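You operate a simulated robot arm through the tools that you are given. There is no shell and no other tool.

You run a simulated robot arm. Do the job below in one go: nothing can be reset, and whatever is moved stays where it is left.

TASK
Put things in order on the top of the card bale. At the end: the yellow pad is on the brown ticket tray; the orange bolt driver stands where the clear green cap jar stood; the black plug stands where the yellow pad stood; the clear green cap jar stands where the black plug stood; whatever was shut is shut again. Leave all else as you found it, and nothing knocked over.

It is judged by the outcome, as a careful person would: the job done as asked, and still so three seconds after it is handed in. It fails if anything else is knocked over, pushed out of place, dropped, spilled or broken. A push-on lid holds only when it is set on centred and level and pressed home; a screw cap is set on level and turned clockwise until tight.

THE ROBOT
A 6-joint arm with a two-finger parallel gripper, fixed in place. Base frame: the origin is on the floor under the middle of its stand, x ahead of it, y to its left, z up; the work surface is at about z = 860. Units: mm, rad, N and s.
With the tool pointing down near the work surface it reaches from about 360 to 760 mm from the base axis. Its first joint turns from -1.152 to 1.152 rad. Payload 2.45 kg.
The TCP is the grasp point between the finger pads, 24 mm short of the fingertips. In the tool frame z runs along the fingers and y along their closing line. Largest opening 68 mm; finger width 17, thickness 10; the body of the gripper, 40 by 70 mm, starts 41 mm behind the TCP.
Orientation is that of the tool frame in the base frame, as a unit quaternion [w, x, y, z]. With the fingers straight down and closing along the base's y, the tool's x points along the base's -x, its y along +y and its z along -z.

THE INTERFACE
- The arm moves only by the tool servo_tool. Its argument "rows" is a list of rows, each an object of numbers (a shift or turn left out is 0, a gripper value left out holds the last): "tx", "ty", "tz": the shift along the base's x, y, z in units of 30 mm (1.0 is 30 mm); "wx", "wy", "wz": the turn, a rotation vector about the base's x, y, z in units of 8 degrees (1.0 is 8 degrees); "grip": the finger opening in mm, from 0 to 68. In form: [{"tx": .., "ty": .., "tz": .., "wx": .., "wy": .., "wz": .., "grip": ..}, ...]. A call has 1 to 20 rows; each row shifts and turns the commanded pose from where the row before left it. A call with a number of a shift or a turn outside -1 to 1 is refused whole. Rows are played at 5 a second. More than 50 mm and 0.15 rad between two rows, or a gripper value outside its range, and nothing of the call is played. Where a pose cannot be reached the arm comes as near as it can. A force on the tool above 40 N (or 10 N above the force at the start of the call, whichever is more), or a blocked arm, ends the call early, and 0.2 s more pass. Each finger travels about 108 mm/s and halts on what it meets, pressing with about 40 N; the grip force reading is that of the motor and also rises with nothing between the fingers. The clock runs only during rows and for 0.2 s after the last one: add rows that do not move to give the fingers time. The reply holds the time, the measured pose of the TCP, the force on the tool along the base axes, the opening and the grip force, in the units named above and with some noise, with the torque about the TCP (base axes, N m) and any sound that the robot's microphone picked up.
- Cameras (640 x 400 px; columns grow to the right, rows downward): "scene" is fixed at [175.2, 430.2, 1450.6]; the picture's right is [-0.60, -0.80, 0.00], its down [-0.55, 0.42, -0.72] and it looks along [0.58, -0.44, -0.69] (base axes); focal length 296 px, centre (320, 200). "wrist" rides on the gripper at [84, 11, -75] in the tool frame; the picture's right is [-0.13, 0.99, 0.00], its down [-0.60, -0.08, -0.79] and it looks along [-0.79, -0.10, 0.61] (tool axes); focal length 251 px, centre (320, 200). There is no depth. A picture from a camera that has moved, and an enlarged one, comes with that camera's place and axes in the base frame and with its lens.
- snapshot(camera): a new picture of that camera. It takes no simulated time.
- enlarge(camera, box): a new picture of the part [left, top, right, bottom] of that camera's present view, enlarged. It takes no simulated time.
- sign_off(): hands the job in; it is judged then, once.

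Nothing tells you positions but the pictures and the camera data. Unless the task says otherwise, let go and move clear before handing in.

The tools are called as name(argument=value, ...) on one line, values as JSON. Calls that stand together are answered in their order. servo_tool: Moves the arm, as the interface text tells. Its arguments: {"type":"object","properties":{"rows":{"type":"array","items":{"type":"object","properties":{"tx":{"type":"number"},"ty":{"type":"number"},"tz":{"type":"number"},"wx":{"type":"number"},"wy":{"type":"number"},"wz":{"type":"number"},"grip":{"type":"number"}}}}},"required":["rows"]} The other tools are called the same way: snapshot (camera) takes a picture; enlarge (camera, box) takes an enlarged picture of a part of a camera's view; sign_off () hands the job in.

At the start:

```text
t: 0.0
position: [495.4, -72.0, 1180.6]
tcp_rot: [0.0, 0.0, 1.0, -0.001]
ft_force: [-0.1, 0.1, 0.1]
ft_torque: [-0.04, 0.03, 0.03]
grip_width: 67.8
finger_force: 0.0
```

scene: 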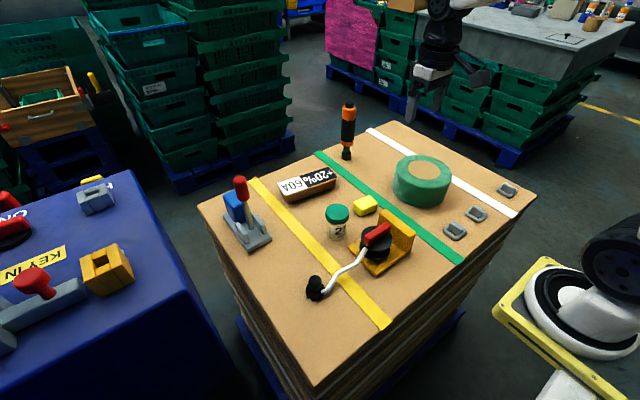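
wrist: 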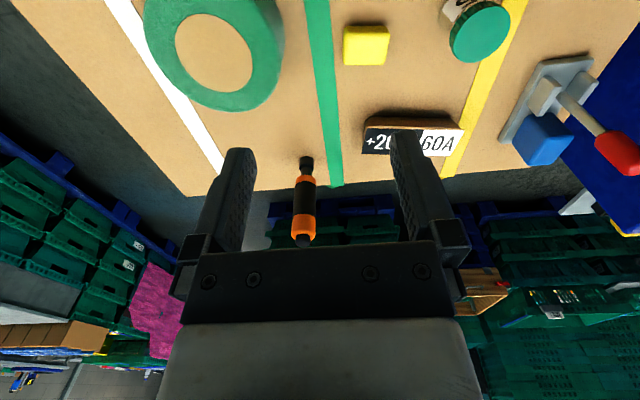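

I see a card bale with a bolt driver (orange/black, standing), a jar with a green lid, a yellow pad, a brown ticket tray with a label, a black plug on a cord connected to a yellow/red device, a tape roll and other things. I'll look closer before moving.

enlarge(camera="scene", box=[260, 90, 420, 190])

enlarge(camera="scene", box=[290, 190, 450, 310])

enlarge(camera="scene", box=[200, 110, 520, 310])

enlarge(camera="wrist", box=[260, 0, 540, 175])

```text
4.00 times, centred on (340, 140) of scene
camera zoom: at [175.2, 430.2, 1450.6], right [-0.6, -0.8, 0.0], down [-0.55, 0.42, -0.72], along [0.58, -0.44, -0.69], focal length 1185 px, centre (240, 440)
```

zoom: 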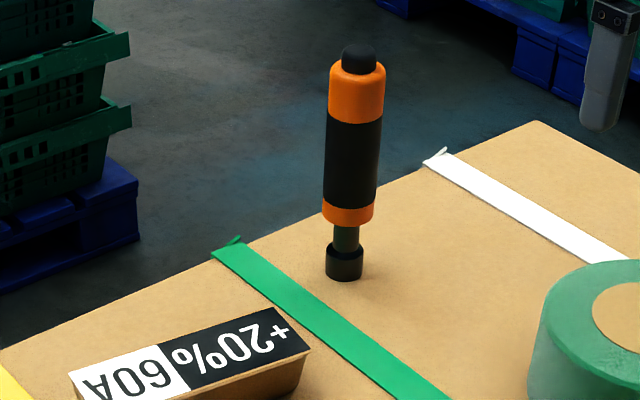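

```text
3.33 times, centred on (370, 250) of scene
camera zoom: at [175.2, 430.2, 1450.6], right [-0.6, -0.8, 0.0], down [-0.55, 0.42, -0.72], along [0.58, -0.44, -0.69], focal length 987 px, centre (153, 33)
```

zoom: 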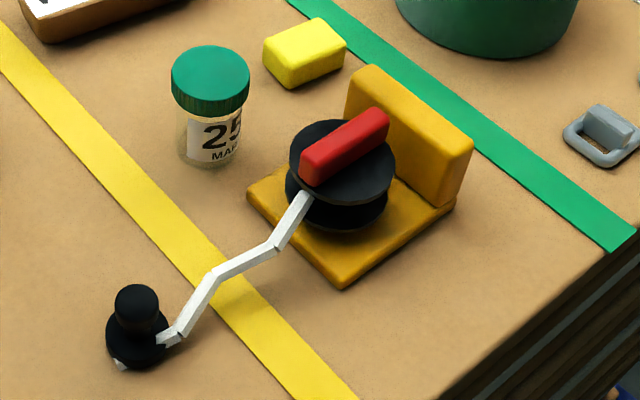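

```text
2.00 times, centred on (360, 210) of scene
camera zoom: at [175.2, 430.2, 1450.6], right [-0.6, -0.8, 0.0], down [-0.55, 0.42, -0.72], along [0.58, -0.44, -0.69], focal length 592 px, centre (240, 180)
```

zoom: 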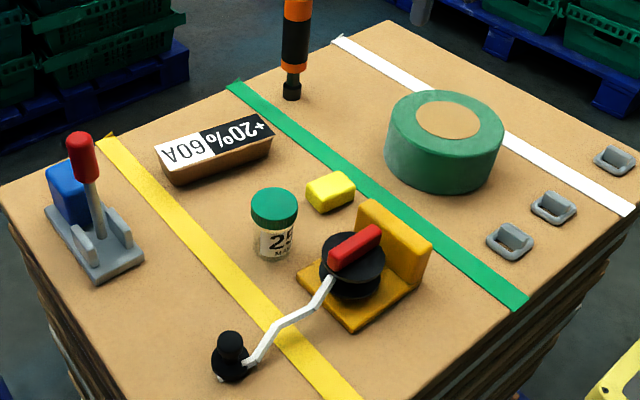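

```text
2.29 times, centred on (400, 88) of wrist
camera zoom: at [410.4, -63.1, 1256.2], right [0.13, 0.99, 0.0], down [0.6, -0.08, 0.79], along [0.79, -0.1, -0.61], focal length 575 px, centre (137, 457)
```

zoom: 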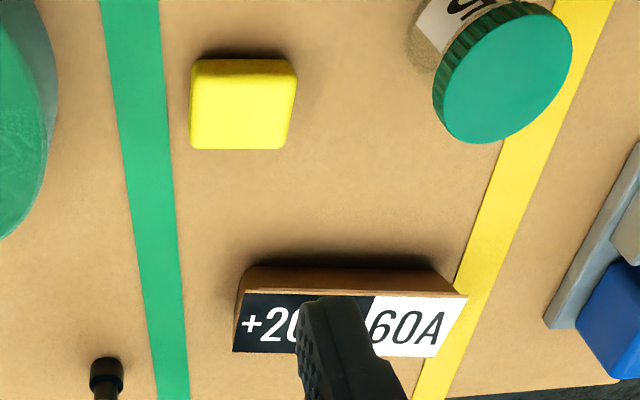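

The objects seem to be: pad near (567,-21), jar near (541,101), plug near (445,240) on a cord from a yellow reel at about (434,64), tray near (730,56) and driver near (780,-142). I'll shift the wrist camera for closer views before touching anything.

servo_tool(rows=[{"tx": -0.55, "ty": 0.5, "tz": -1}, {"tx": -0.55, "ty": 0.5, "tz": -1}, {"tx": -0.55, "ty": 0.5, "tz": -1}, {"tx": -0.55, "ty": 0.5, "tz": -1}, {}])

snapshot(camera="wrist")

```text
t: 1.2
position: [429.9, -13.8, 1059.2]
tcp_rot: [-0.001, 0.0, 1.0, -0.001]
ft_force: [0.8, 0.0, -0.1]
ft_torque: [0.02, 0.04, -0.01]
grip_width: 67.9
finger_force: 0.0
```

```text
taken
camera wrist: at [344.9, -3.0, 1135.1], right [0.13, 0.99, 0.0], down [0.6, -0.08, 0.79], along [0.79, -0.1, -0.61], focal length 251 px, centre (320, 200)
```

wrist: 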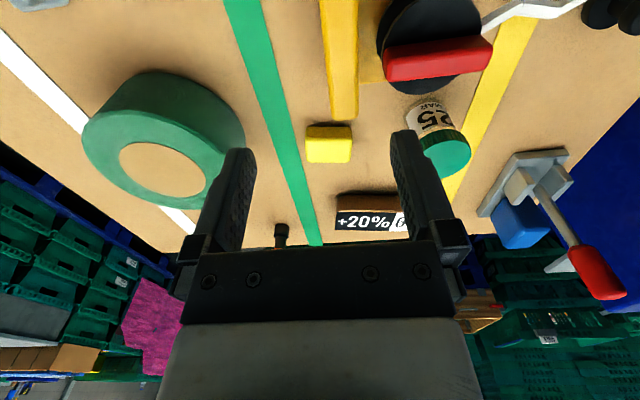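

The wrist picture shows the pad just beyond the yellow reel plate, with the tray behind it. I'll zoom in on them and get a nearer look at the tray.

enlarge(camera="wrist", box=[290, 90, 490, 215])

enlarge(camera="wrist", box=[360, 0, 640, 175])

enlarge(camera="scene", box=[270, 150, 350, 210])

enlarge(camera="scene", box=[295, 260, 375, 310])

enlarge(camera="scene", box=[320, 190, 420, 280])

```text
3.20 times, centred on (390, 152) of wrist
camera zoom: at [344.9, -3.0, 1135.1], right [0.13, 0.99, 0.0], down [0.6, -0.08, 0.79], along [0.79, -0.1, -0.61], focal length 805 px, centre (96, 352)
```

zoom: 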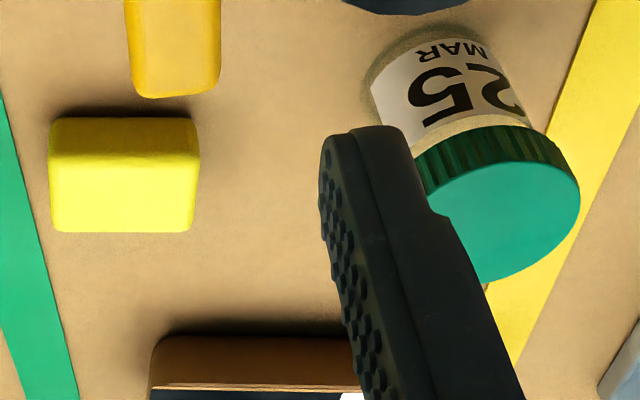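

```text
2.29 times, centred on (500, 88) of wrist
camera zoom: at [344.9, -3.0, 1135.1], right [0.13, 0.99, 0.0], down [0.6, -0.08, 0.79], along [0.79, -0.1, -0.61], focal length 575 px, centre (-91, 457)
```

zoom: 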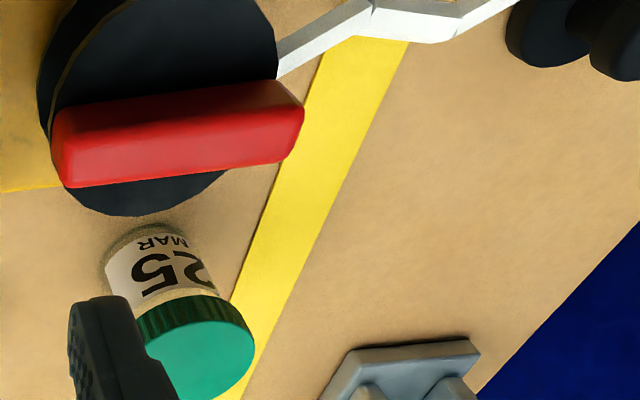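

```text
6.67 times, centred on (310, 180) of scene
camera zoom: at [175.2, 430.2, 1450.6], right [-0.6, -0.8, 0.0], down [-0.55, 0.42, -0.72], along [0.58, -0.44, -0.69], focal length 1975 px, centre (387, 333)
```

zoom: 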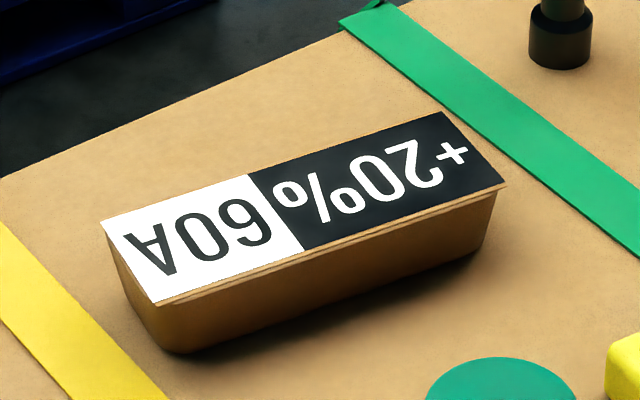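

```text
8.00 times, centred on (335, 285) of scene
camera zoom: at [175.2, 430.2, 1450.6], right [-0.6, -0.8, 0.0], down [-0.55, 0.42, -0.72], along [0.58, -0.44, -0.69], focal length 2370 px, centre (200, -480)
```

zoom: 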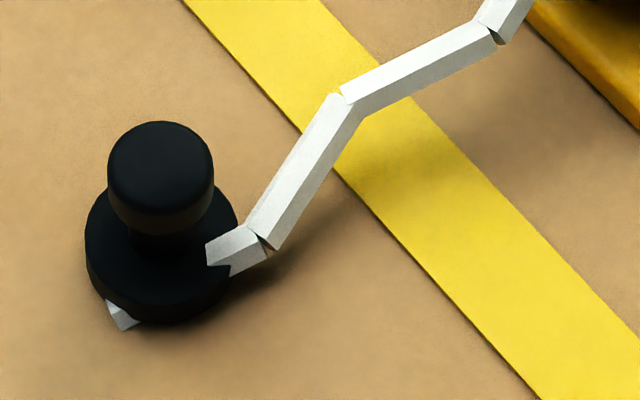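

```text
4.44 times, centred on (370, 235) of scene
camera zoom: at [175.2, 430.2, 1450.6], right [-0.6, -0.8, 0.0], down [-0.55, 0.42, -0.72], along [0.58, -0.44, -0.69], focal length 1316 px, centre (98, 44)
```

zoom: 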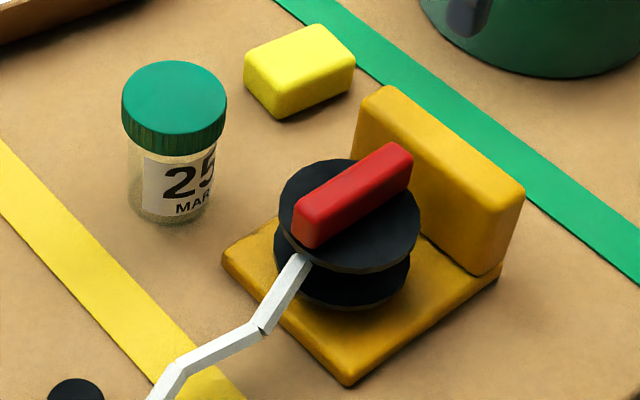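

The tray is a low brown tray about 170 x 60 mm with a label card on top. The plug is a black knob on a disc at the end of a chain-like white cord. I'll study the reel, cord and plug more closely.

enlarge(camera="scene", box=[345, 215, 415, 275])

enlarge(camera="wrist", box=[440, 0, 640, 80])

enlarge(camera="scene", box=[315, 195, 360, 245])

```text
6.67 times, centred on (380, 245) of scene
camera zoom: at [175.2, 430.2, 1450.6], right [-0.6, -0.8, 0.0], down [-0.55, 0.42, -0.72], along [0.58, -0.44, -0.69], focal length 1975 px, centre (-80, -100)
```

zoom: 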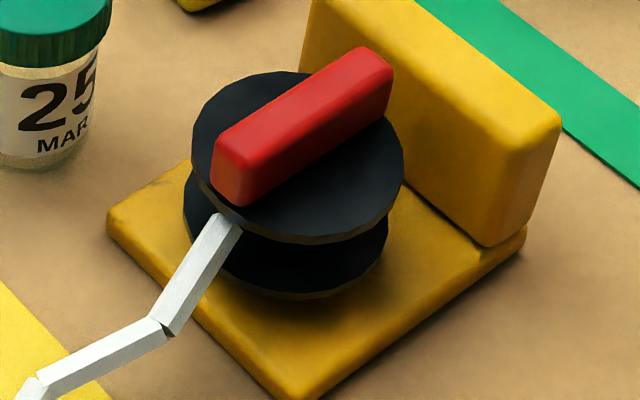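

```text
3.20 times, centred on (540, 40) of wrist
camera zoom: at [344.9, -3.0, 1135.1], right [0.13, 0.99, 0.0], down [0.6, -0.08, 0.79], along [0.79, -0.1, -0.61], focal length 805 px, centre (-384, 712)
```

zoom: 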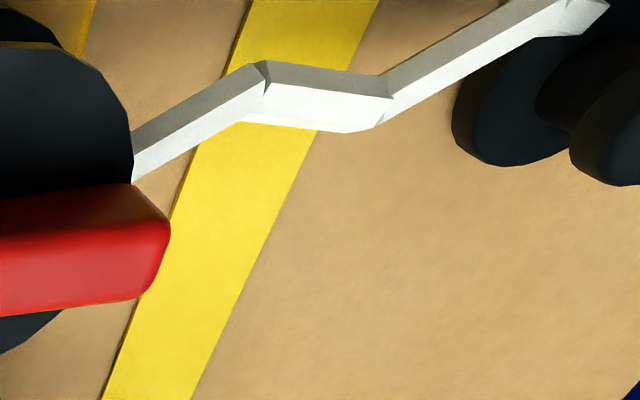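

```text
8.00 times, centred on (338, 220) of scene
camera zoom: at [175.2, 430.2, 1450.6], right [-0.6, -0.8, 0.0], down [-0.55, 0.42, -0.72], along [0.58, -0.44, -0.69], focal length 2370 px, centre (180, 40)
```

zoom: 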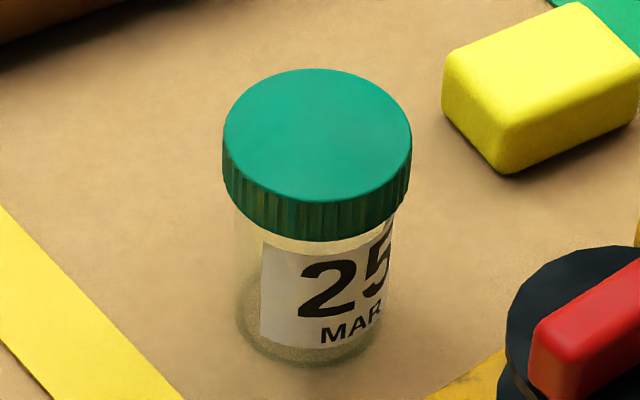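

Next I move above the pad, turned about 7° to match it, and check alignment with the wrist camera.

servo_tool(rows=[{"tx": 0.917, "ty": -0.046, "tz": -0.5, "wz": -0.185}, {"tx": 0.917, "ty": -0.046, "tz": -0.6, "wz": -0.185}, {"tx": 0.917, "ty": -0.046, "tz": -0.7, "wz": -0.185}, {"tx": 0.917, "ty": -0.046, "tz": -0.7, "wz": -0.185}, {"tx": 0.917, "ty": -0.046, "tz": -0.7, "wz": -0.185}, {}])

snapshot(camera="wrist")

snapshot(camera="scene")

```text
t: 2.6
position: [568.2, -21.1, 962.9]
tcp_rot: [0.001, 0.065, 0.998, -0.002]
ft_force: [0.3, -0.1, -0.1]
ft_torque: [-0.01, -0.01, -0.05]
grip_width: 67.9
finger_force: 0.0
```

```text
taken
camera wrist: at [484.5, 0.3, 1039.1], right [0.26, 0.97, 0.0], down [0.59, -0.16, 0.79], along [0.77, -0.2, -0.61], focal length 251 px, centre (320, 200)
```

wrist: 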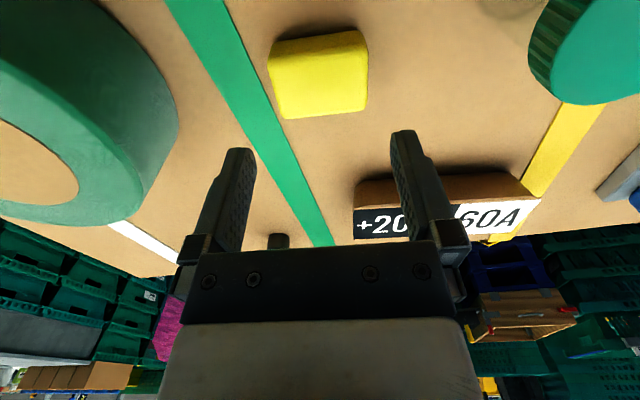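

```text
taken
```

scene: 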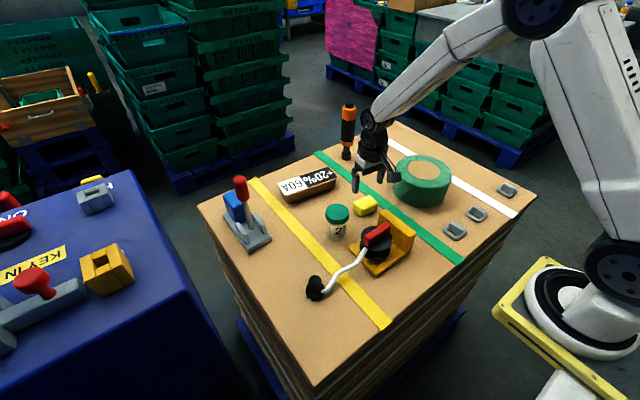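

The pad sits right under the gripper and is aligned with the fingers. I'll go down so the fingertips are about 3 mm above the bale and close on the pad.

servo_tool(rows=[{"tx": -0.05, "tz": -0.8}, {"tz": -0.8}, {"tz": -0.5}, {"tz": -0.3}, {"tz": -0.1}, {}])

snapshot(camera="wrist")

```text
t: 4.0
position: [565.4, -21.5, 888.8]
tcp_rot: [0.001, 0.065, 0.998, 0.0]
ft_force: [-0.1, 0.6, 0.0]
ft_torque: [0.0, 0.0, 0.0]
grip_width: 68.1
finger_force: 0.0
```

```text
taken
camera wrist: at [482.5, 0.6, 964.8], right [0.26, 0.97, 0.0], down [0.59, -0.16, 0.79], along [0.77, -0.2, -0.61], focal length 251 px, centre (320, 200)
```

wrist: 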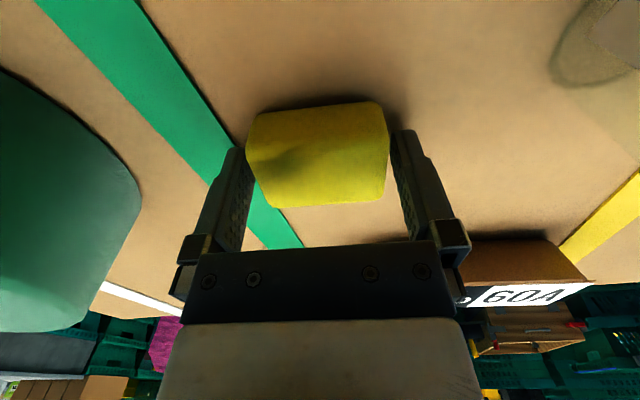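

The pad lies centred between the fingers. I close on it now.

servo_tool(rows=[{"grip": 50}, {"grip": 50}, {"grip": 50}])

```text
t: 4.8
position: [566.0, -20.5, 889.9]
tcp_rot: [0.0, 0.065, 0.998, -0.002]
ft_force: [-0.5, -0.7, 0.9]
ft_torque: [0.03, 0.01, 0.01]
grip_width: 58.9
finger_force: 39.7
```

The pad is held at a 59 mm opening. I'll lift it clear, and by triangulating the two cameras I take the tray top at about z = 900 centred near (726, 61). Going there now at a safe height.

servo_tool(rows=[{"tz": 0.4}, {"tz": 0.8}, {"tz": 1}, {"tz": 0.8}, {"tx": 0.8, "ty": 0.41}, {"tx": 0.9, "ty": 0.46}, {"tx": 0.9, "ty": 0.46}, {"tx": 0.9, "ty": 0.46}, {"tx": 0.9, "ty": 0.46}, {"tx": 0.7, "ty": 0.35}, {}, {}])

snapshot(camera="wrist")

enlarge(camera="scene", box=[250, 130, 410, 230])

```text
t: 7.4
position: [717.8, 56.9, 979.2]
tcp_rot: [0.0, 0.064, 0.998, -0.001]
ft_force: [-0.7, 0.3, -0.3]
ft_torque: [0.04, -0.04, 0.02]
grip_width: 50.2
finger_force: 0.1
```

```text
taken
camera wrist: at [635.2, 77.9, 1055.2], right [0.26, 0.97, 0.0], down [0.59, -0.16, 0.79], along [0.77, -0.2, -0.61], focal length 251 px, centre (320, 200)
```

wrist: 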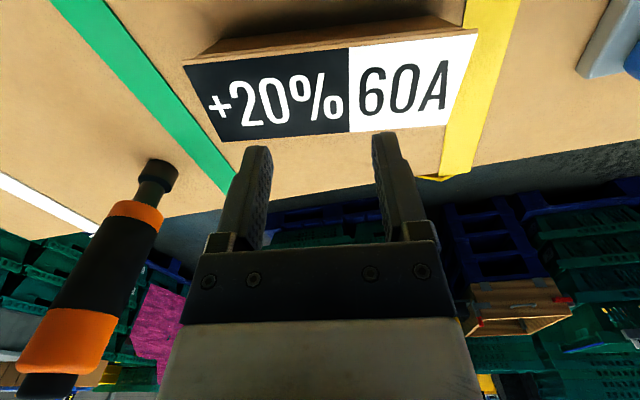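

```text
4.00 times, centred on (330, 180) of scene
camera zoom: at [175.2, 430.2, 1450.6], right [-0.6, -0.8, 0.0], down [-0.55, 0.42, -0.72], along [0.58, -0.44, -0.69], focal length 1185 px, centre (280, 280)
```

zoom: 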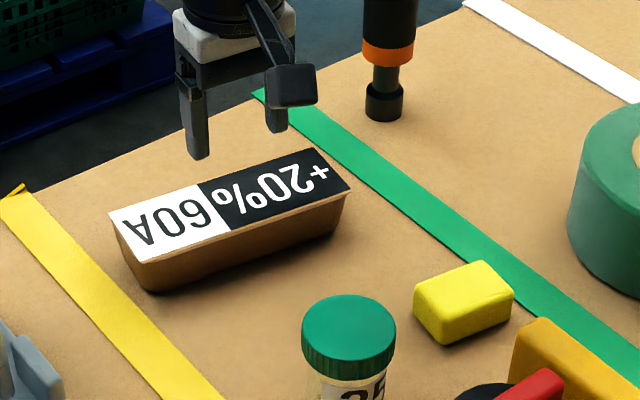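

The pad slipped from the fingers when I lifted it; it still lies near its old place. I'll open, go back and look at it closely before a second try.

servo_tool(rows=[{"tx": -0.9, "ty": -0.36, "grip": 68}, {"tx": -0.9, "ty": -0.36}, {"tx": -0.9, "ty": -0.36}, {"tx": -0.9, "ty": -0.36}, {"tx": -0.9, "ty": -0.36}, {"tx": -0.9, "ty": -0.36}, {"tx": -0.9, "ty": -0.36, "tz": -0.4}, {"tx": -0.3, "tz": -0.6}, {}])

snapshot(camera="wrist")

enlarge(camera="scene", box=[335, 180, 415, 240])

```text
t: 9.4
position: [520.0, -17.6, 948.9]
tcp_rot: [0.001, 0.064, 0.998, 0.0]
ft_force: [-0.3, 0.3, 0.7]
ft_torque: [0.01, 0.04, -0.01]
grip_width: 68.0
finger_force: 0.1
```

```text
taken
camera wrist: at [437.3, 3.1, 1025.2], right [0.26, 0.97, 0.0], down [0.59, -0.15, 0.79], along [0.77, -0.2, -0.61], focal length 251 px, centre (320, 200)
```

wrist: 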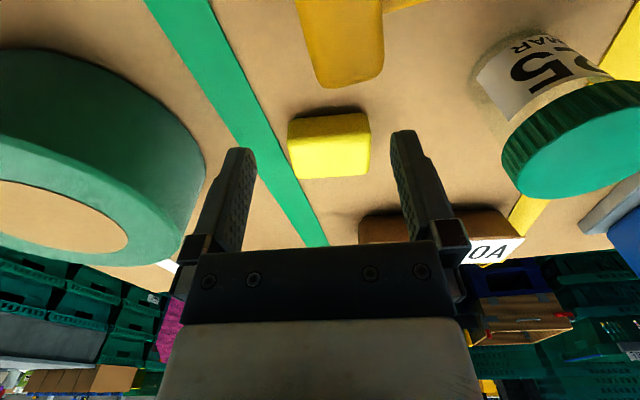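

```text
6.67 times, centred on (375, 210) of scene
camera zoom: at [175.2, 430.2, 1450.6], right [-0.6, -0.8, 0.0], down [-0.55, 0.42, -0.72], along [0.58, -0.44, -0.69], focal length 1975 px, centre (-47, 133)
```

zoom: 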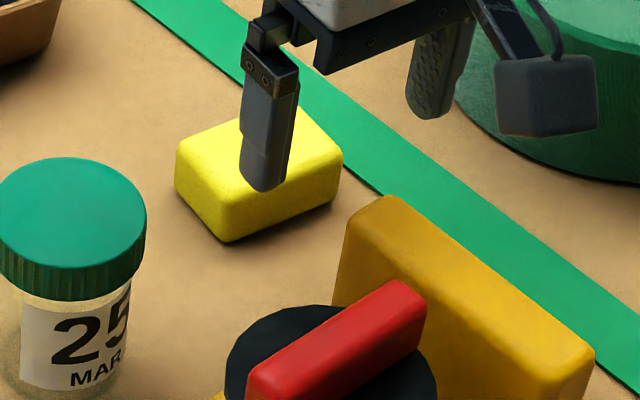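

enlarge(camera="wrist", box=[264, 90, 400, 190])

```text
4.00 times, centred on (332, 140) of wrist
camera zoom: at [437.3, 3.1, 1025.2], right [0.26, 0.97, 0.0], down [0.59, -0.15, 0.79], along [0.77, -0.2, -0.61], focal length 1006 px, centre (272, 440)
```

zoom: 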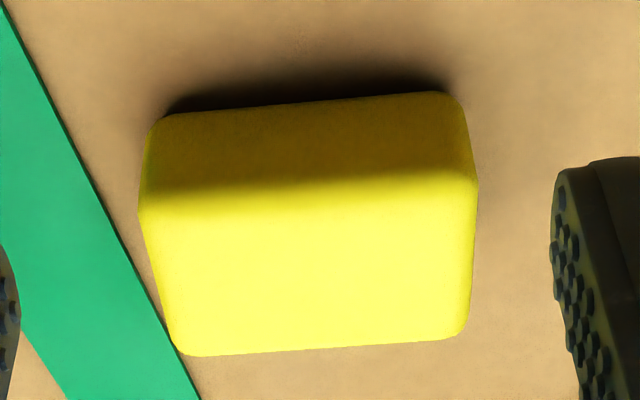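

The pad is still flat at about (568,-23), 58 x 41 x 26 mm. I'll take it again lower down and lift very slowly to see whether it holds.

servo_tool(rows=[{"tx": 0.8, "ty": -0.09, "wz": -0.12}, {"tx": 0.8, "ty": -0.09, "wz": -0.1}, {"tz": -0.7}, {"tz": -0.7}, {"tz": -0.4}, {"tz": -0.2}, {"tz": -0.1}, {}])

snapshot(camera="wrist")

enlarge(camera="scene", box=[335, 180, 415, 240])

```text
t: 11.2
position: [569.6, -22.9, 887.2]
tcp_rot: [0.001, 0.08, 0.997, -0.002]
ft_force: [-0.2, 0.3, 0.9]
ft_torque: [-0.01, 0.03, 0.02]
grip_width: 68.2
finger_force: 0.0
```

```text
taken
camera wrist: at [486.3, 0.1, 962.1], right [0.29, 0.96, 0.0], down [0.58, -0.17, 0.79], along [0.76, -0.23, -0.61], focal length 251 px, centre (320, 200)
```

wrist: 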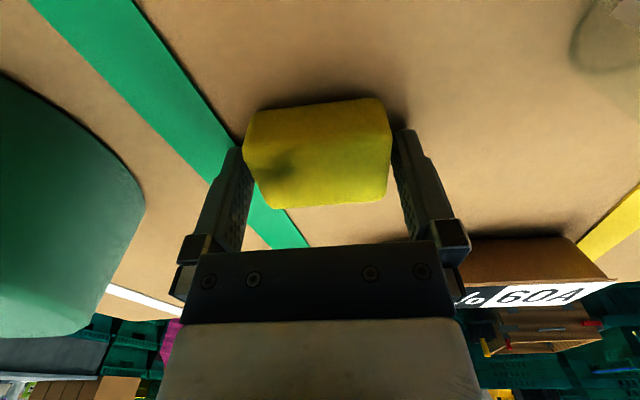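

```text
6.67 times, centred on (375, 210) of scene
camera zoom: at [175.2, 430.2, 1450.6], right [-0.6, -0.8, 0.0], down [-0.55, 0.42, -0.72], along [0.58, -0.44, -0.69], focal length 1975 px, centre (-47, 133)
```

zoom: 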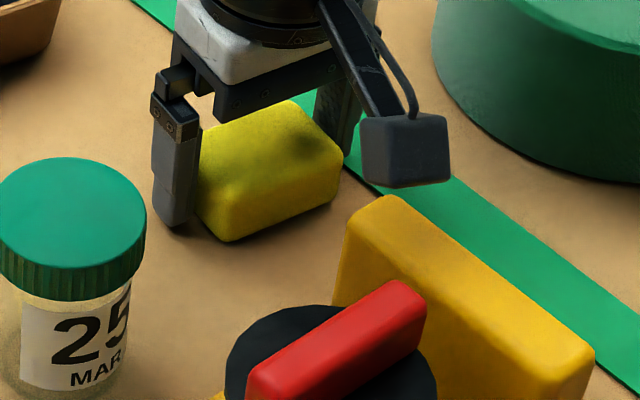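

servo_tool(rows=[{"tz": -0.04, "grip": 45}, {"grip": 45}, {"grip": 45}, {"grip": 45}, {"tz": 0.1}, {"tz": 0.1}, {}])

enlarge(camera="scene", box=[335, 180, 415, 240])

```text
t: 12.8
position: [569.7, -22.5, 891.0]
tcp_rot: [-0.001, 0.081, 0.997, -0.002]
ft_force: [-0.2, -0.4, -0.5]
ft_torque: [0.01, -0.01, -0.01]
grip_width: 58.9
finger_force: 40.0
```

```text
6.67 times, centred on (375, 210) of scene
camera zoom: at [175.2, 430.2, 1450.6], right [-0.6, -0.8, 0.0], down [-0.55, 0.42, -0.72], along [0.58, -0.44, -0.69], focal length 1975 px, centre (-47, 133)
```

zoom: 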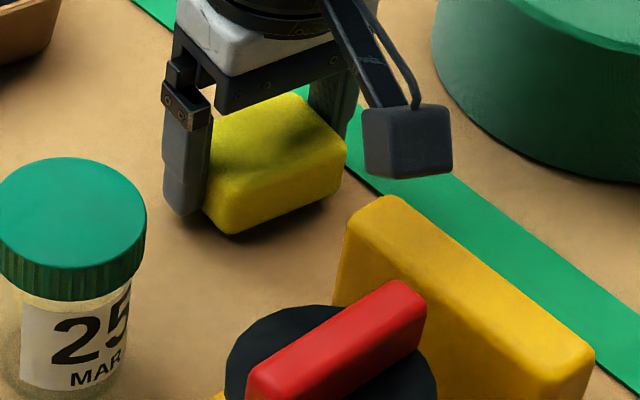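

The pad has come up with the fingers this time and is light. I'll keep lifting gently and check the grip as I go.

servo_tool(rows=[{"tz": 0.15}, {"tz": 0.2}, {"tz": 0.25}, {"tz": 0.3}, {"tz": 0.3}, {}])

enlarge(camera="scene", box=[335, 180, 415, 240])

```text
t: 14.2
position: [569.0, -23.3, 928.3]
tcp_rot: [0.0, 0.08, 0.997, 0.0]
ft_force: [0.9, 1.3, -1.3]
ft_torque: [0.01, 0.03, -0.01]
grip_width: 58.8
finger_force: 39.7
```

```text
6.67 times, centred on (375, 210) of scene
camera zoom: at [175.2, 430.2, 1450.6], right [-0.6, -0.8, 0.0], down [-0.55, 0.42, -0.72], along [0.58, -0.44, -0.69], focal length 1975 px, centre (-47, 133)
```

zoom: 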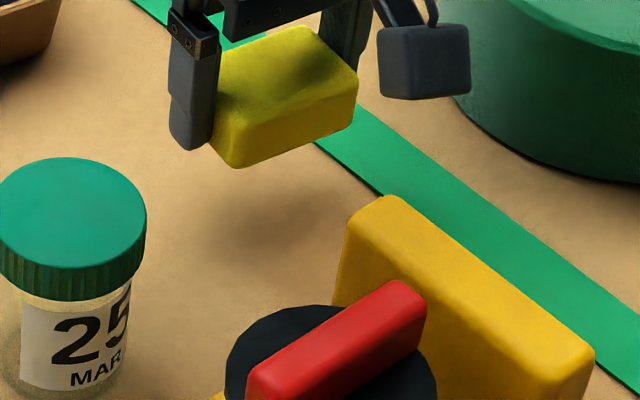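

It holds well. I lift a bit more and carry it gently to above the tray.

servo_tool(rows=[{"tz": 0.4}, {"tz": 0.5}, {"tz": 0.35}, {"tx": 0.25, "ty": 0.13}, {"tx": 0.4, "ty": 0.21}, {"tx": 0.5, "ty": 0.27}, {"tx": 0.55, "ty": 0.3}, {"tx": 0.55, "ty": 0.3}, {"tx": 0.55, "ty": 0.3}, {"tx": 0.55, "ty": 0.3}, {"tx": 0.55, "ty": 0.3}, {"tx": 0.5, "ty": 0.27}, {"tx": 0.4, "ty": 0.21}, {"tx": 0.3, "ty": 0.14}, {"tx": 0.13, "ty": 0.07}, {}])

snapshot(camera="wrist")

enlarge(camera="scene", box=[260, 130, 380, 220])

```text
t: 17.6
position: [725.8, 61.2, 964.6]
tcp_rot: [0.0, 0.08, 0.997, -0.001]
ft_force: [0.4, 0.0, -0.4]
ft_torque: [-0.01, -0.01, -0.01]
grip_width: 58.9
finger_force: 40.0
```

```text
taken
camera wrist: at [643.0, 84.7, 1040.2], right [0.29, 0.96, 0.0], down [0.58, -0.17, 0.79], along [0.76, -0.23, -0.61], focal length 251 px, centre (320, 200)
```

wrist: 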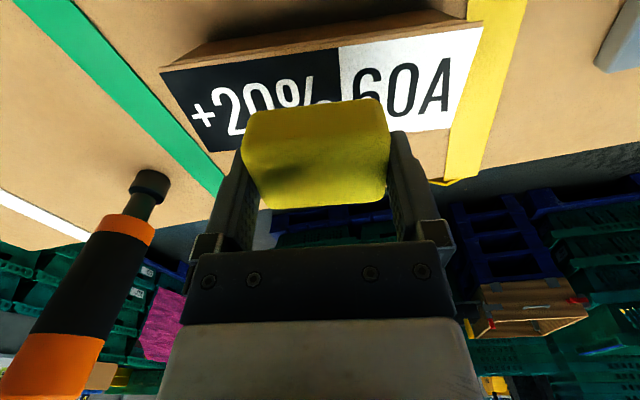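

```text
4.44 times, centred on (320, 175) of scene
camera zoom: at [175.2, 430.2, 1450.6], right [-0.6, -0.8, 0.0], down [-0.55, 0.42, -0.72], along [0.58, -0.44, -0.69], focal length 1316 px, centre (320, 311)
```

zoom: 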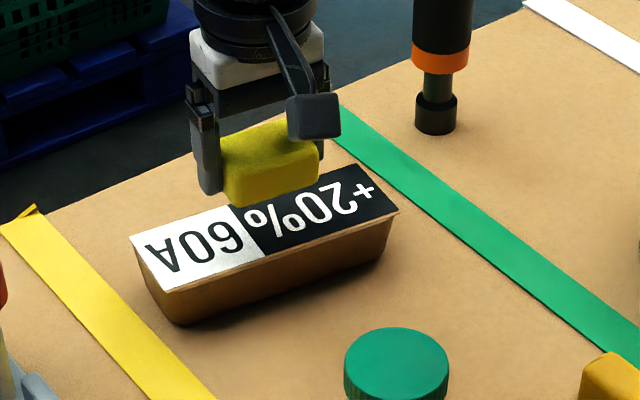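

The pad hangs above the middle of the tray, square to it. I'll lower it gently, watching the force.

servo_tool(rows=[{"tz": -0.4}, {"tz": -0.3}, {"tz": -0.2}, {"tz": -0.1}, {}])

enlarge(camera="scene", box=[260, 130, 380, 220])

snapshot(camera="wrist")

```text
t: 18.8
position: [725.8, 60.7, 935.7]
tcp_rot: [0.002, 0.08, 0.997, -0.001]
ft_force: [0.1, -0.9, -0.5]
ft_torque: [0.0, -0.02, -0.02]
grip_width: 58.7
finger_force: 39.6
```

```text
4.44 times, centred on (320, 175) of scene
camera zoom: at [175.2, 430.2, 1450.6], right [-0.6, -0.8, 0.0], down [-0.55, 0.42, -0.72], along [0.58, -0.44, -0.69], focal length 1316 px, centre (320, 311)
```

zoom: 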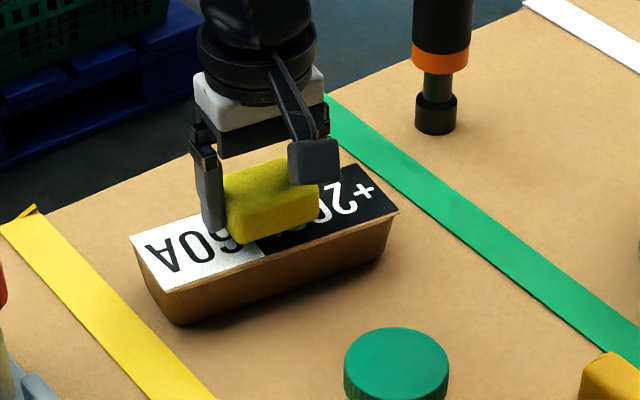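

```text
taken
camera wrist: at [643.1, 84.2, 1010.5], right [0.29, 0.96, 0.0], down [0.58, -0.17, 0.79], along [0.76, -0.23, -0.61], focal length 251 px, centre (320, 200)
```

wrist: 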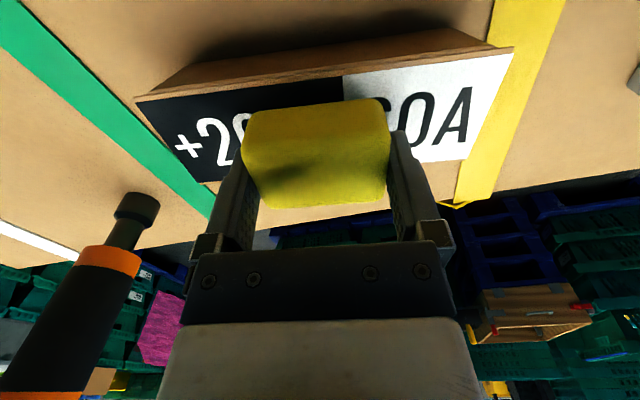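

servo_tool(rows=[{"tz": -0.1}, {"tz": -0.07}, {"tz": -0.05}, {}])

```text
t: 19.8
position: [725.5, 60.2, 928.9]
tcp_rot: [0.0, 0.081, 0.997, 0.0]
ft_force: [0.2, 0.2, -0.5]
ft_torque: [0.03, -0.01, 0.02]
grip_width: 59.0
finger_force: 40.2
```

servo_tool(rows=[{"tz": -0.05}, {"tz": -0.03}, {}])

enlarge(camera="scene", box=[280, 150, 360, 210])

```text
t: 20.6
position: [726.0, 61.0, 926.1]
tcp_rot: [0.001, 0.08, 0.997, -0.002]
ft_force: [-0.3, 0.1, 2.9]
ft_torque: [0.05, 0.04, 0.0]
grip_width: 58.6
finger_force: 39.8
```

```text
6.67 times, centred on (320, 180) of scene
camera zoom: at [175.1, 430.2, 1450.6], right [-0.6, -0.8, 0.0], down [-0.55, 0.42, -0.72], along [0.58, -0.44, -0.69], focal length 1975 px, centre (320, 333)
```

zoom: 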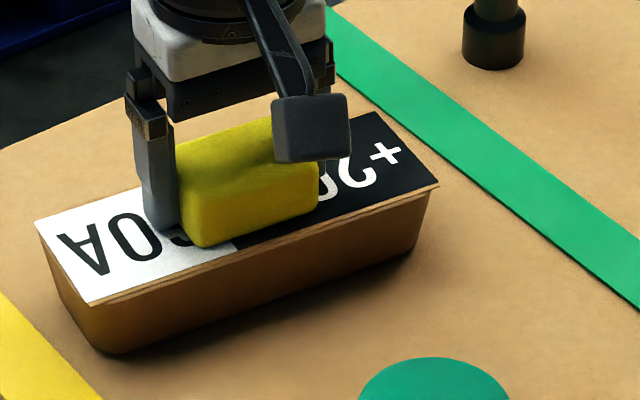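

The pad touches the tray (force up to 2.9 N). I release it and rise straight up.

servo_tool(rows=[{"tz": -0.015}, {"grip": 62}, {"grip": 68}, {"grip": 68}, {"tz": 0.3}, {"tz": 0.7}, {"tz": 1}, {"tz": 1}, {}])

snapshot(camera="wrist")

enlarge(camera="scene", box=[280, 150, 360, 210])

```text
t: 22.6
position: [725.4, 61.7, 1015.9]
tcp_rot: [0.0, 0.08, 0.997, -0.001]
ft_force: [-0.1, 0.6, 1.1]
ft_torque: [0.0, -0.01, -0.03]
grip_width: 68.0
finger_force: 0.0
```

```text
taken
camera wrist: at [642.7, 84.3, 1091.4], right [0.29, 0.96, 0.0], down [0.58, -0.17, 0.79], along [0.76, -0.23, -0.61], focal length 251 px, centre (320, 200)
```

wrist: 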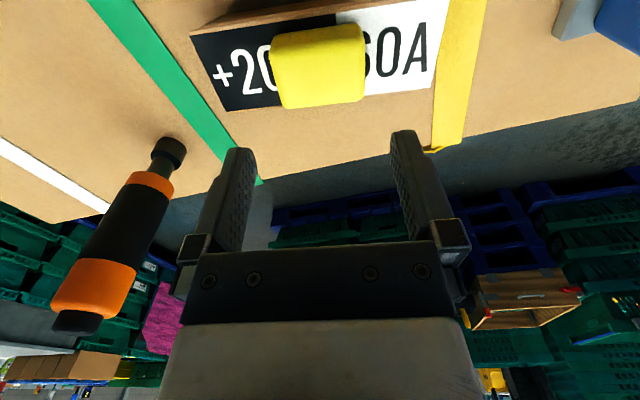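

```text
6.67 times, centred on (320, 180) of scene
camera zoom: at [175.2, 430.2, 1450.6], right [-0.6, -0.8, 0.0], down [-0.55, 0.42, -0.72], along [0.58, -0.44, -0.69], focal length 1975 px, centre (320, 333)
```

zoom: 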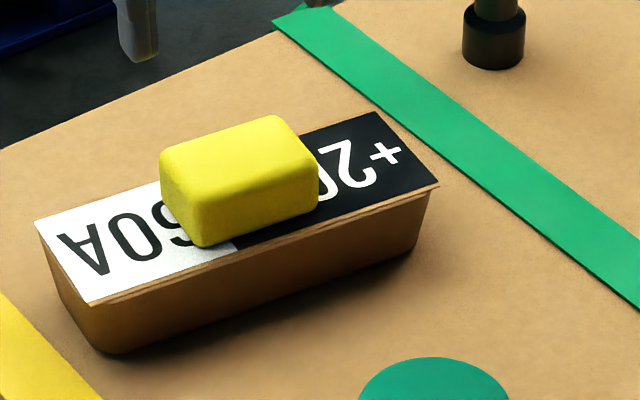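

The pad rests flat and centred on the tray. Now I move back to look at the jar squarely from the wrist camera.

servo_tool(rows=[{"tx": -0.92, "ty": 0.12, "tz": 0.1, "wz": 0.115}, {"tx": -0.92, "ty": 0.12, "tz": 0.1, "wz": 0.115}, {"tx": -0.92, "ty": 0.12, "tz": 0.1, "wz": 0.115}, {"tx": -0.92, "ty": 0.12, "tz": 0.1, "wz": 0.115}, {"tx": -0.92, "ty": 0.12, "tz": 0.1, "wz": 0.115}, {"tx": -0.92, "ty": 0.12, "tz": 0.1, "wz": 0.115}, {"tx": -0.92, "ty": 0.12, "tz": 0.1, "wz": 0.115}, {"tx": -0.92, "ty": 0.12, "wz": 0.115}, {"tx": -0.92, "ty": 0.12, "wz": 0.115}, {"tx": -0.92, "ty": 0.12, "wz": 0.115}, {}])

snapshot(camera="wrist")

enlarge(camera="wrist", box=[230, 60, 390, 160])

```text
t: 25.0
position: [451.0, 98.2, 1036.5]
tcp_rot: [0.001, 0.0, 1.0, -0.001]
ft_force: [0.5, 0.1, -0.3]
ft_torque: [-0.01, 0.0, -0.02]
grip_width: 67.9
finger_force: 0.1
```

```text
taken
camera wrist: at [364.4, 106.8, 1111.6], right [0.13, 0.99, 0.0], down [0.6, -0.08, 0.79], along [0.79, -0.1, -0.61], focal length 251 px, centre (320, 200)
```

wrist: 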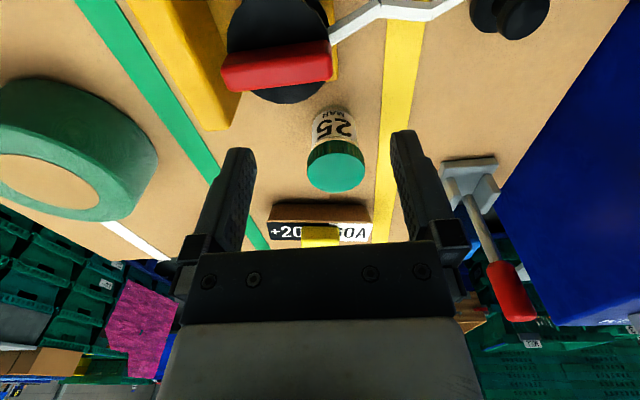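

```text
4.00 times, centred on (310, 110) of wrist
camera zoom: at [364.4, 106.8, 1111.6], right [0.13, 0.99, 0.0], down [0.6, -0.08, 0.79], along [0.79, -0.1, -0.61], focal length 1006 px, centre (360, 560)
```

zoom: 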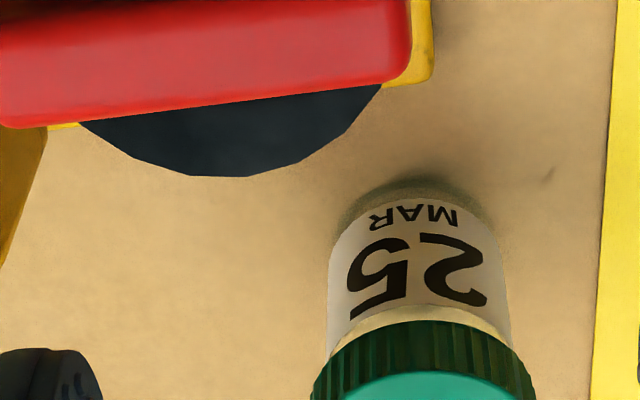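

The jar's lid centre works out at about (541.5, 98.5, 944). The plug must swing past the jar's place with its cord, so the jar first goes to a free spot near (648, 65). I go above it.

servo_tool(rows=[{"tx": 0.75, "tz": -0.2}, {"tx": 0.75, "tz": -0.2}, {"tx": 0.75, "tz": -0.2}, {"tx": 0.77, "tz": -0.2}, {}])

snapshot(camera="wrist")

enlarge(camera="scene", box=[290, 170, 410, 250])

```text
t: 26.2
position: [540.7, 96.6, 1011.8]
tcp_rot: [0.0, 0.0, 1.0, -0.001]
ft_force: [0.5, 0.3, -0.3]
ft_torque: [-0.05, 0.02, 0.04]
grip_width: 67.9
finger_force: 0.0
```

```text
taken
camera wrist: at [455.1, 107.1, 1087.8], right [0.13, 0.99, 0.0], down [0.6, -0.08, 0.79], along [0.79, -0.1, -0.61], focal length 251 px, centre (320, 200)
```

wrist: 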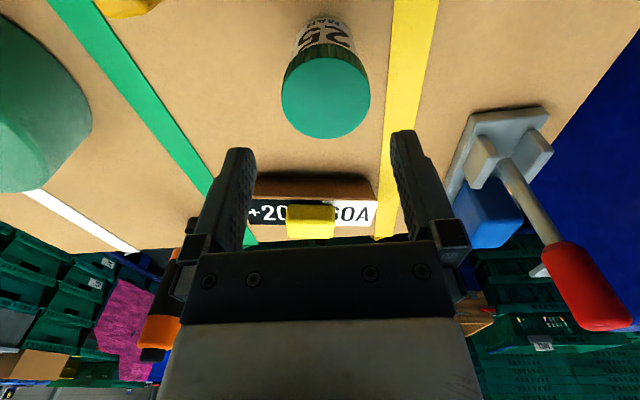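

```text
5.00 times, centred on (350, 210) of scene
camera zoom: at [175.2, 430.2, 1450.6], right [-0.6, -0.8, 0.0], down [-0.55, 0.42, -0.72], along [0.58, -0.44, -0.69], focal length 1481 px, centre (170, 150)
```

zoom: 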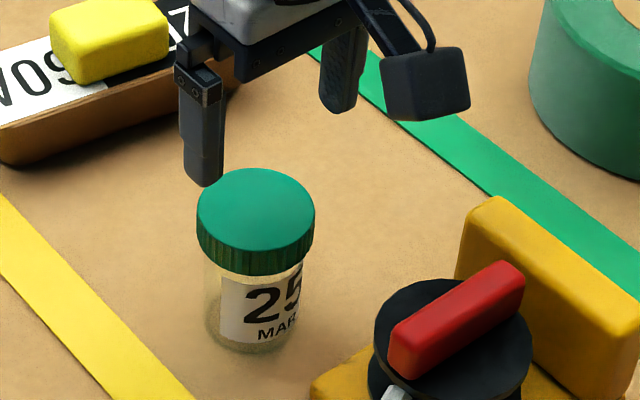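

servo_tool(rows=[{"ty": 0.11, "tz": -0.6}, {"tz": -0.8}, {"tz": -0.6}, {"tz": -0.4}, {"tz": -0.1}, {}])

snapshot(camera="wrist")

enlarge(camera="scene", box=[290, 170, 410, 250])

```text
t: 27.6
position: [540.5, 100.1, 938.0]
tcp_rot: [0.001, 0.0, 1.0, -0.001]
ft_force: [-0.7, -0.7, 0.4]
ft_torque: [-0.02, -0.02, -0.01]
grip_width: 67.9
finger_force: 0.0
```

```text
taken
camera wrist: at [455.0, 110.4, 1012.8], right [0.13, 0.99, 0.0], down [0.6, -0.08, 0.79], along [0.79, -0.1, -0.61], focal length 251 px, centre (320, 200)
```

wrist: 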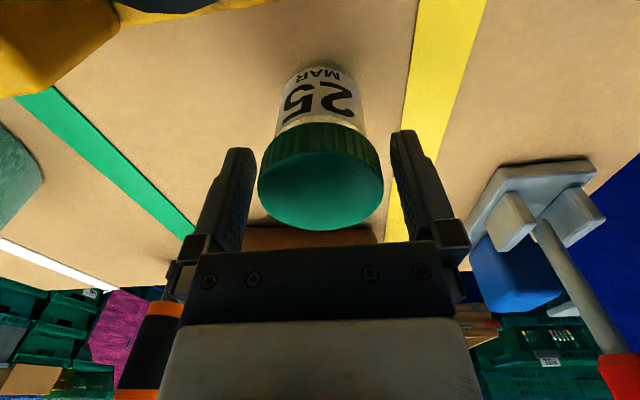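

```text
5.00 times, centred on (350, 210) of scene
camera zoom: at [175.2, 430.2, 1450.6], right [-0.6, -0.8, 0.0], down [-0.55, 0.42, -0.72], along [0.58, -0.44, -0.69], focal length 1481 px, centre (170, 150)
```

zoom: 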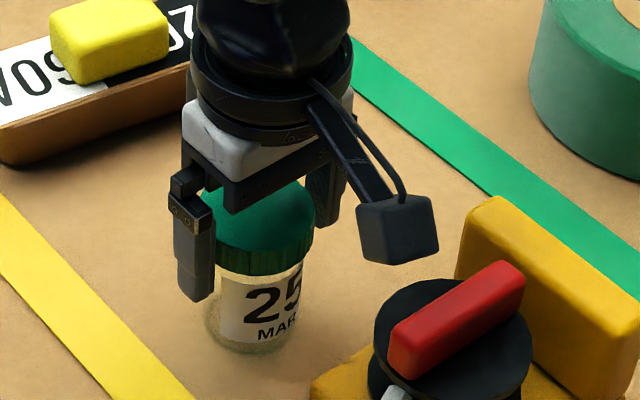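

The lid is centred between the fingers. I close on it and make a small test lift to see whether the jar follows its cap.

servo_tool(rows=[{"tz": -0.1}, {"grip": 48}, {"grip": 48}, {"grip": 48}, {"tz": 0.07}, {"tz": 0.08}, {}])

enlarge(camera="scene", box=[300, 190, 380, 250])

enlarge(camera="wrist", box=[230, 40, 410, 150])

```text
t: 29.2
position: [539.8, 100.7, 938.2]
tcp_rot: [-0.001, 0.0, 1.0, -0.001]
ft_force: [-0.6, -0.2, -0.4]
ft_torque: [-0.02, 0.02, 0.01]
grip_width: 59.2
finger_force: 39.9
```

```text
6.67 times, centred on (340, 220) of scene
camera zoom: at [175.2, 430.2, 1450.6], right [-0.6, -0.8, 0.0], down [-0.55, 0.42, -0.72], along [0.58, -0.44, -0.69], focal length 1975 px, centre (187, 67)
```

zoom: 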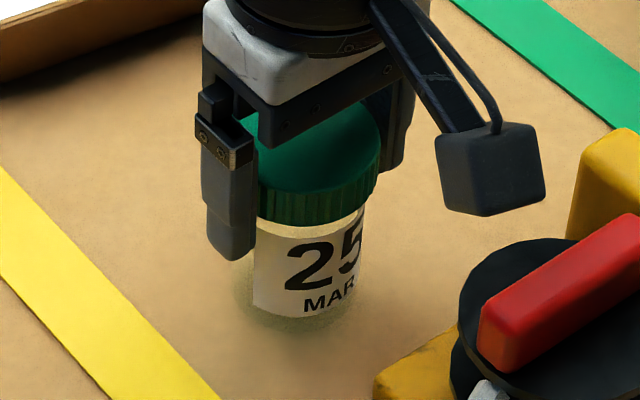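

```text
3.56 times, centred on (320, 95) of wrist
camera zoom: at [455.1, 110.2, 1014.4], right [0.13, 0.99, 0.0], down [0.6, -0.08, 0.79], along [0.79, -0.1, -0.61], focal length 894 px, centre (320, 573)
```

zoom: 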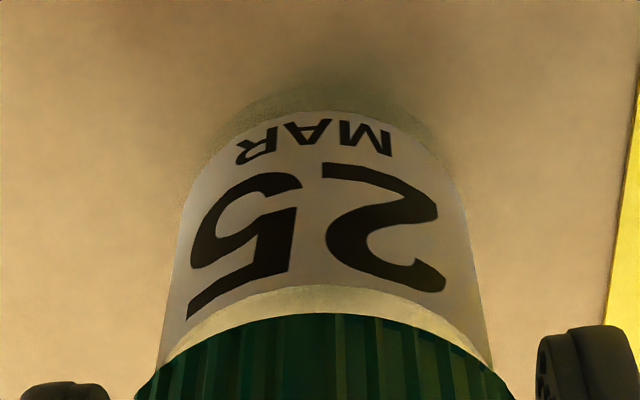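

The jar follows its cap with no gap showing. I lift it slowly some 30 mm and carry it to the temporary spot.

servo_tool(rows=[{"tz": 0.15}, {"tz": 0.25}, {"tz": 0.3}, {"tz": 0.2}, {"tx": 0.25, "ty": -0.08}, {"tx": 0.4, "ty": -0.13}, {"tx": 0.5, "ty": -0.16}, {"tx": 0.5, "ty": -0.16}, {"tx": 0.5, "ty": -0.16}, {"tx": 0.5, "ty": -0.16}, {"tx": 0.45, "ty": -0.15}, {"tx": 0.3, "ty": -0.1}, {"tx": 0.2, "ty": -0.07}, {}])

snapshot(camera="scene")

enlarge(camera="scene", box=[290, 150, 410, 230])

snapshot(camera="wrist")

```text
t: 32.2
position: [647.5, 64.4, 964.3]
tcp_rot: [0.0, 0.0, 1.0, -0.001]
ft_force: [0.1, -0.2, -0.5]
ft_torque: [-0.03, -0.02, 0.0]
grip_width: 59.6
finger_force: 40.0
```

```text
taken
```

scene: 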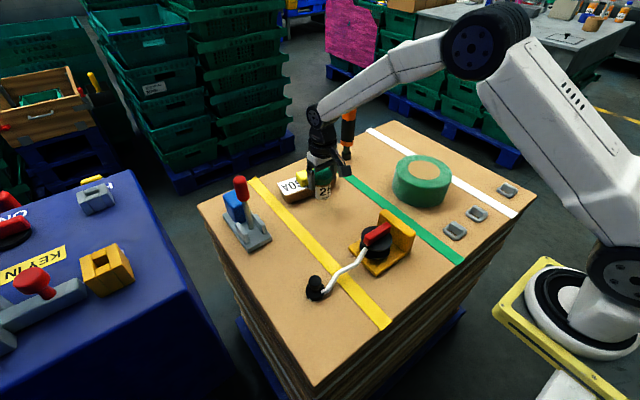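

```text
5.00 times, centred on (350, 190) of scene
camera zoom: at [175.2, 430.2, 1450.6], right [-0.6, -0.8, 0.0], down [-0.55, 0.42, -0.72], along [0.58, -0.44, -0.69], focal length 1481 px, centre (170, 250)
```

zoom: 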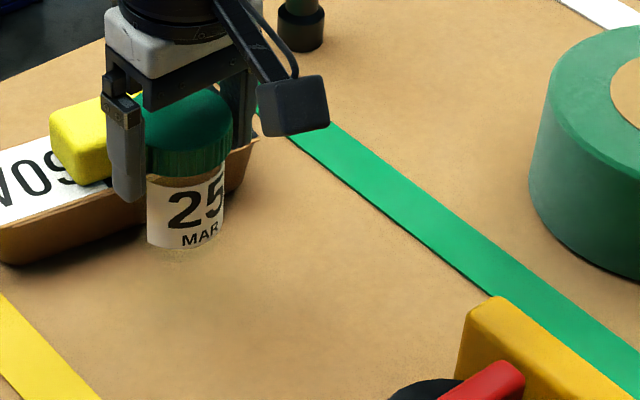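

```text
taken
camera wrist: at [563.1, 74.9, 1041.2], right [0.13, 0.99, 0.0], down [0.6, -0.08, 0.79], along [0.79, -0.1, -0.61], focal length 251 px, centre (320, 200)
```

wrist: 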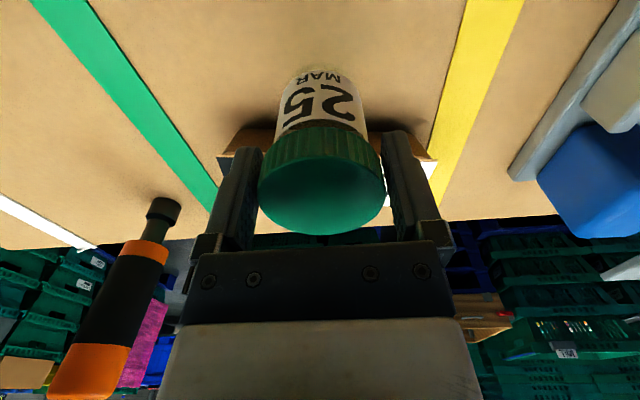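

The jar hangs upright with its cap seated. I lower it to the bale at the temporary spot.

servo_tool(rows=[{"tz": -0.35}, {"tz": -0.25}, {"tz": -0.15}, {"tz": -0.1}, {"tz": -0.05}, {}])

```text
t: 33.6
position: [648.7, 65.7, 939.7]
tcp_rot: [0.0, 0.0, 1.0, -0.001]
ft_force: [0.2, -0.3, -1.1]
ft_torque: [0.03, 0.0, 0.03]
grip_width: 59.1
finger_force: 40.3
```

servo_tool(rows=[{"tz": -0.05}, {"tz": -0.05}, {"tz": -0.03}, {}])

```text
t: 34.6
position: [647.6, 65.6, 935.3]
tcp_rot: [0.0, -0.001, 1.0, -0.001]
ft_force: [0.2, -0.4, -0.4]
ft_torque: [0.03, 0.01, -0.02]
grip_width: 59.2
finger_force: 40.3
```

servo_tool(rows=[{"tz": -0.03}, {"tz": -0.03}, {}])

enlarge(camera="scene", box=[290, 150, 410, 230])

```text
t: 35.4
position: [648.4, 63.6, 933.9]
tcp_rot: [0.0, 0.0, 1.0, -0.001]
ft_force: [-3.6, 0.0, 6.2]
ft_torque: [0.03, 0.1, 0.03]
grip_width: 59.2
finger_force: 40.1
```

```text
5.00 times, centred on (350, 190) of scene
camera zoom: at [175.0, 430.2, 1450.6], right [-0.6, -0.8, 0.0], down [-0.55, 0.42, -0.72], along [0.58, -0.44, -0.69], focal length 1481 px, centre (170, 250)
```

zoom: 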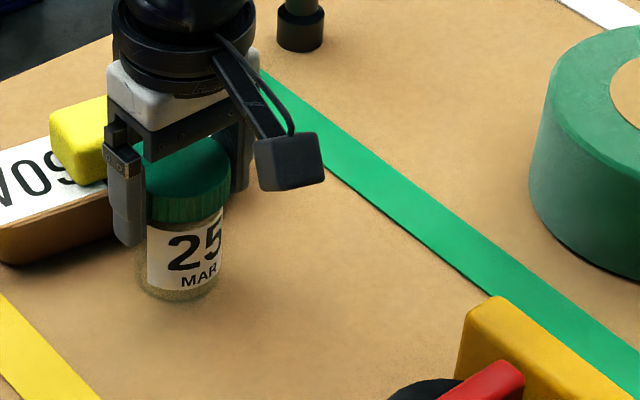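

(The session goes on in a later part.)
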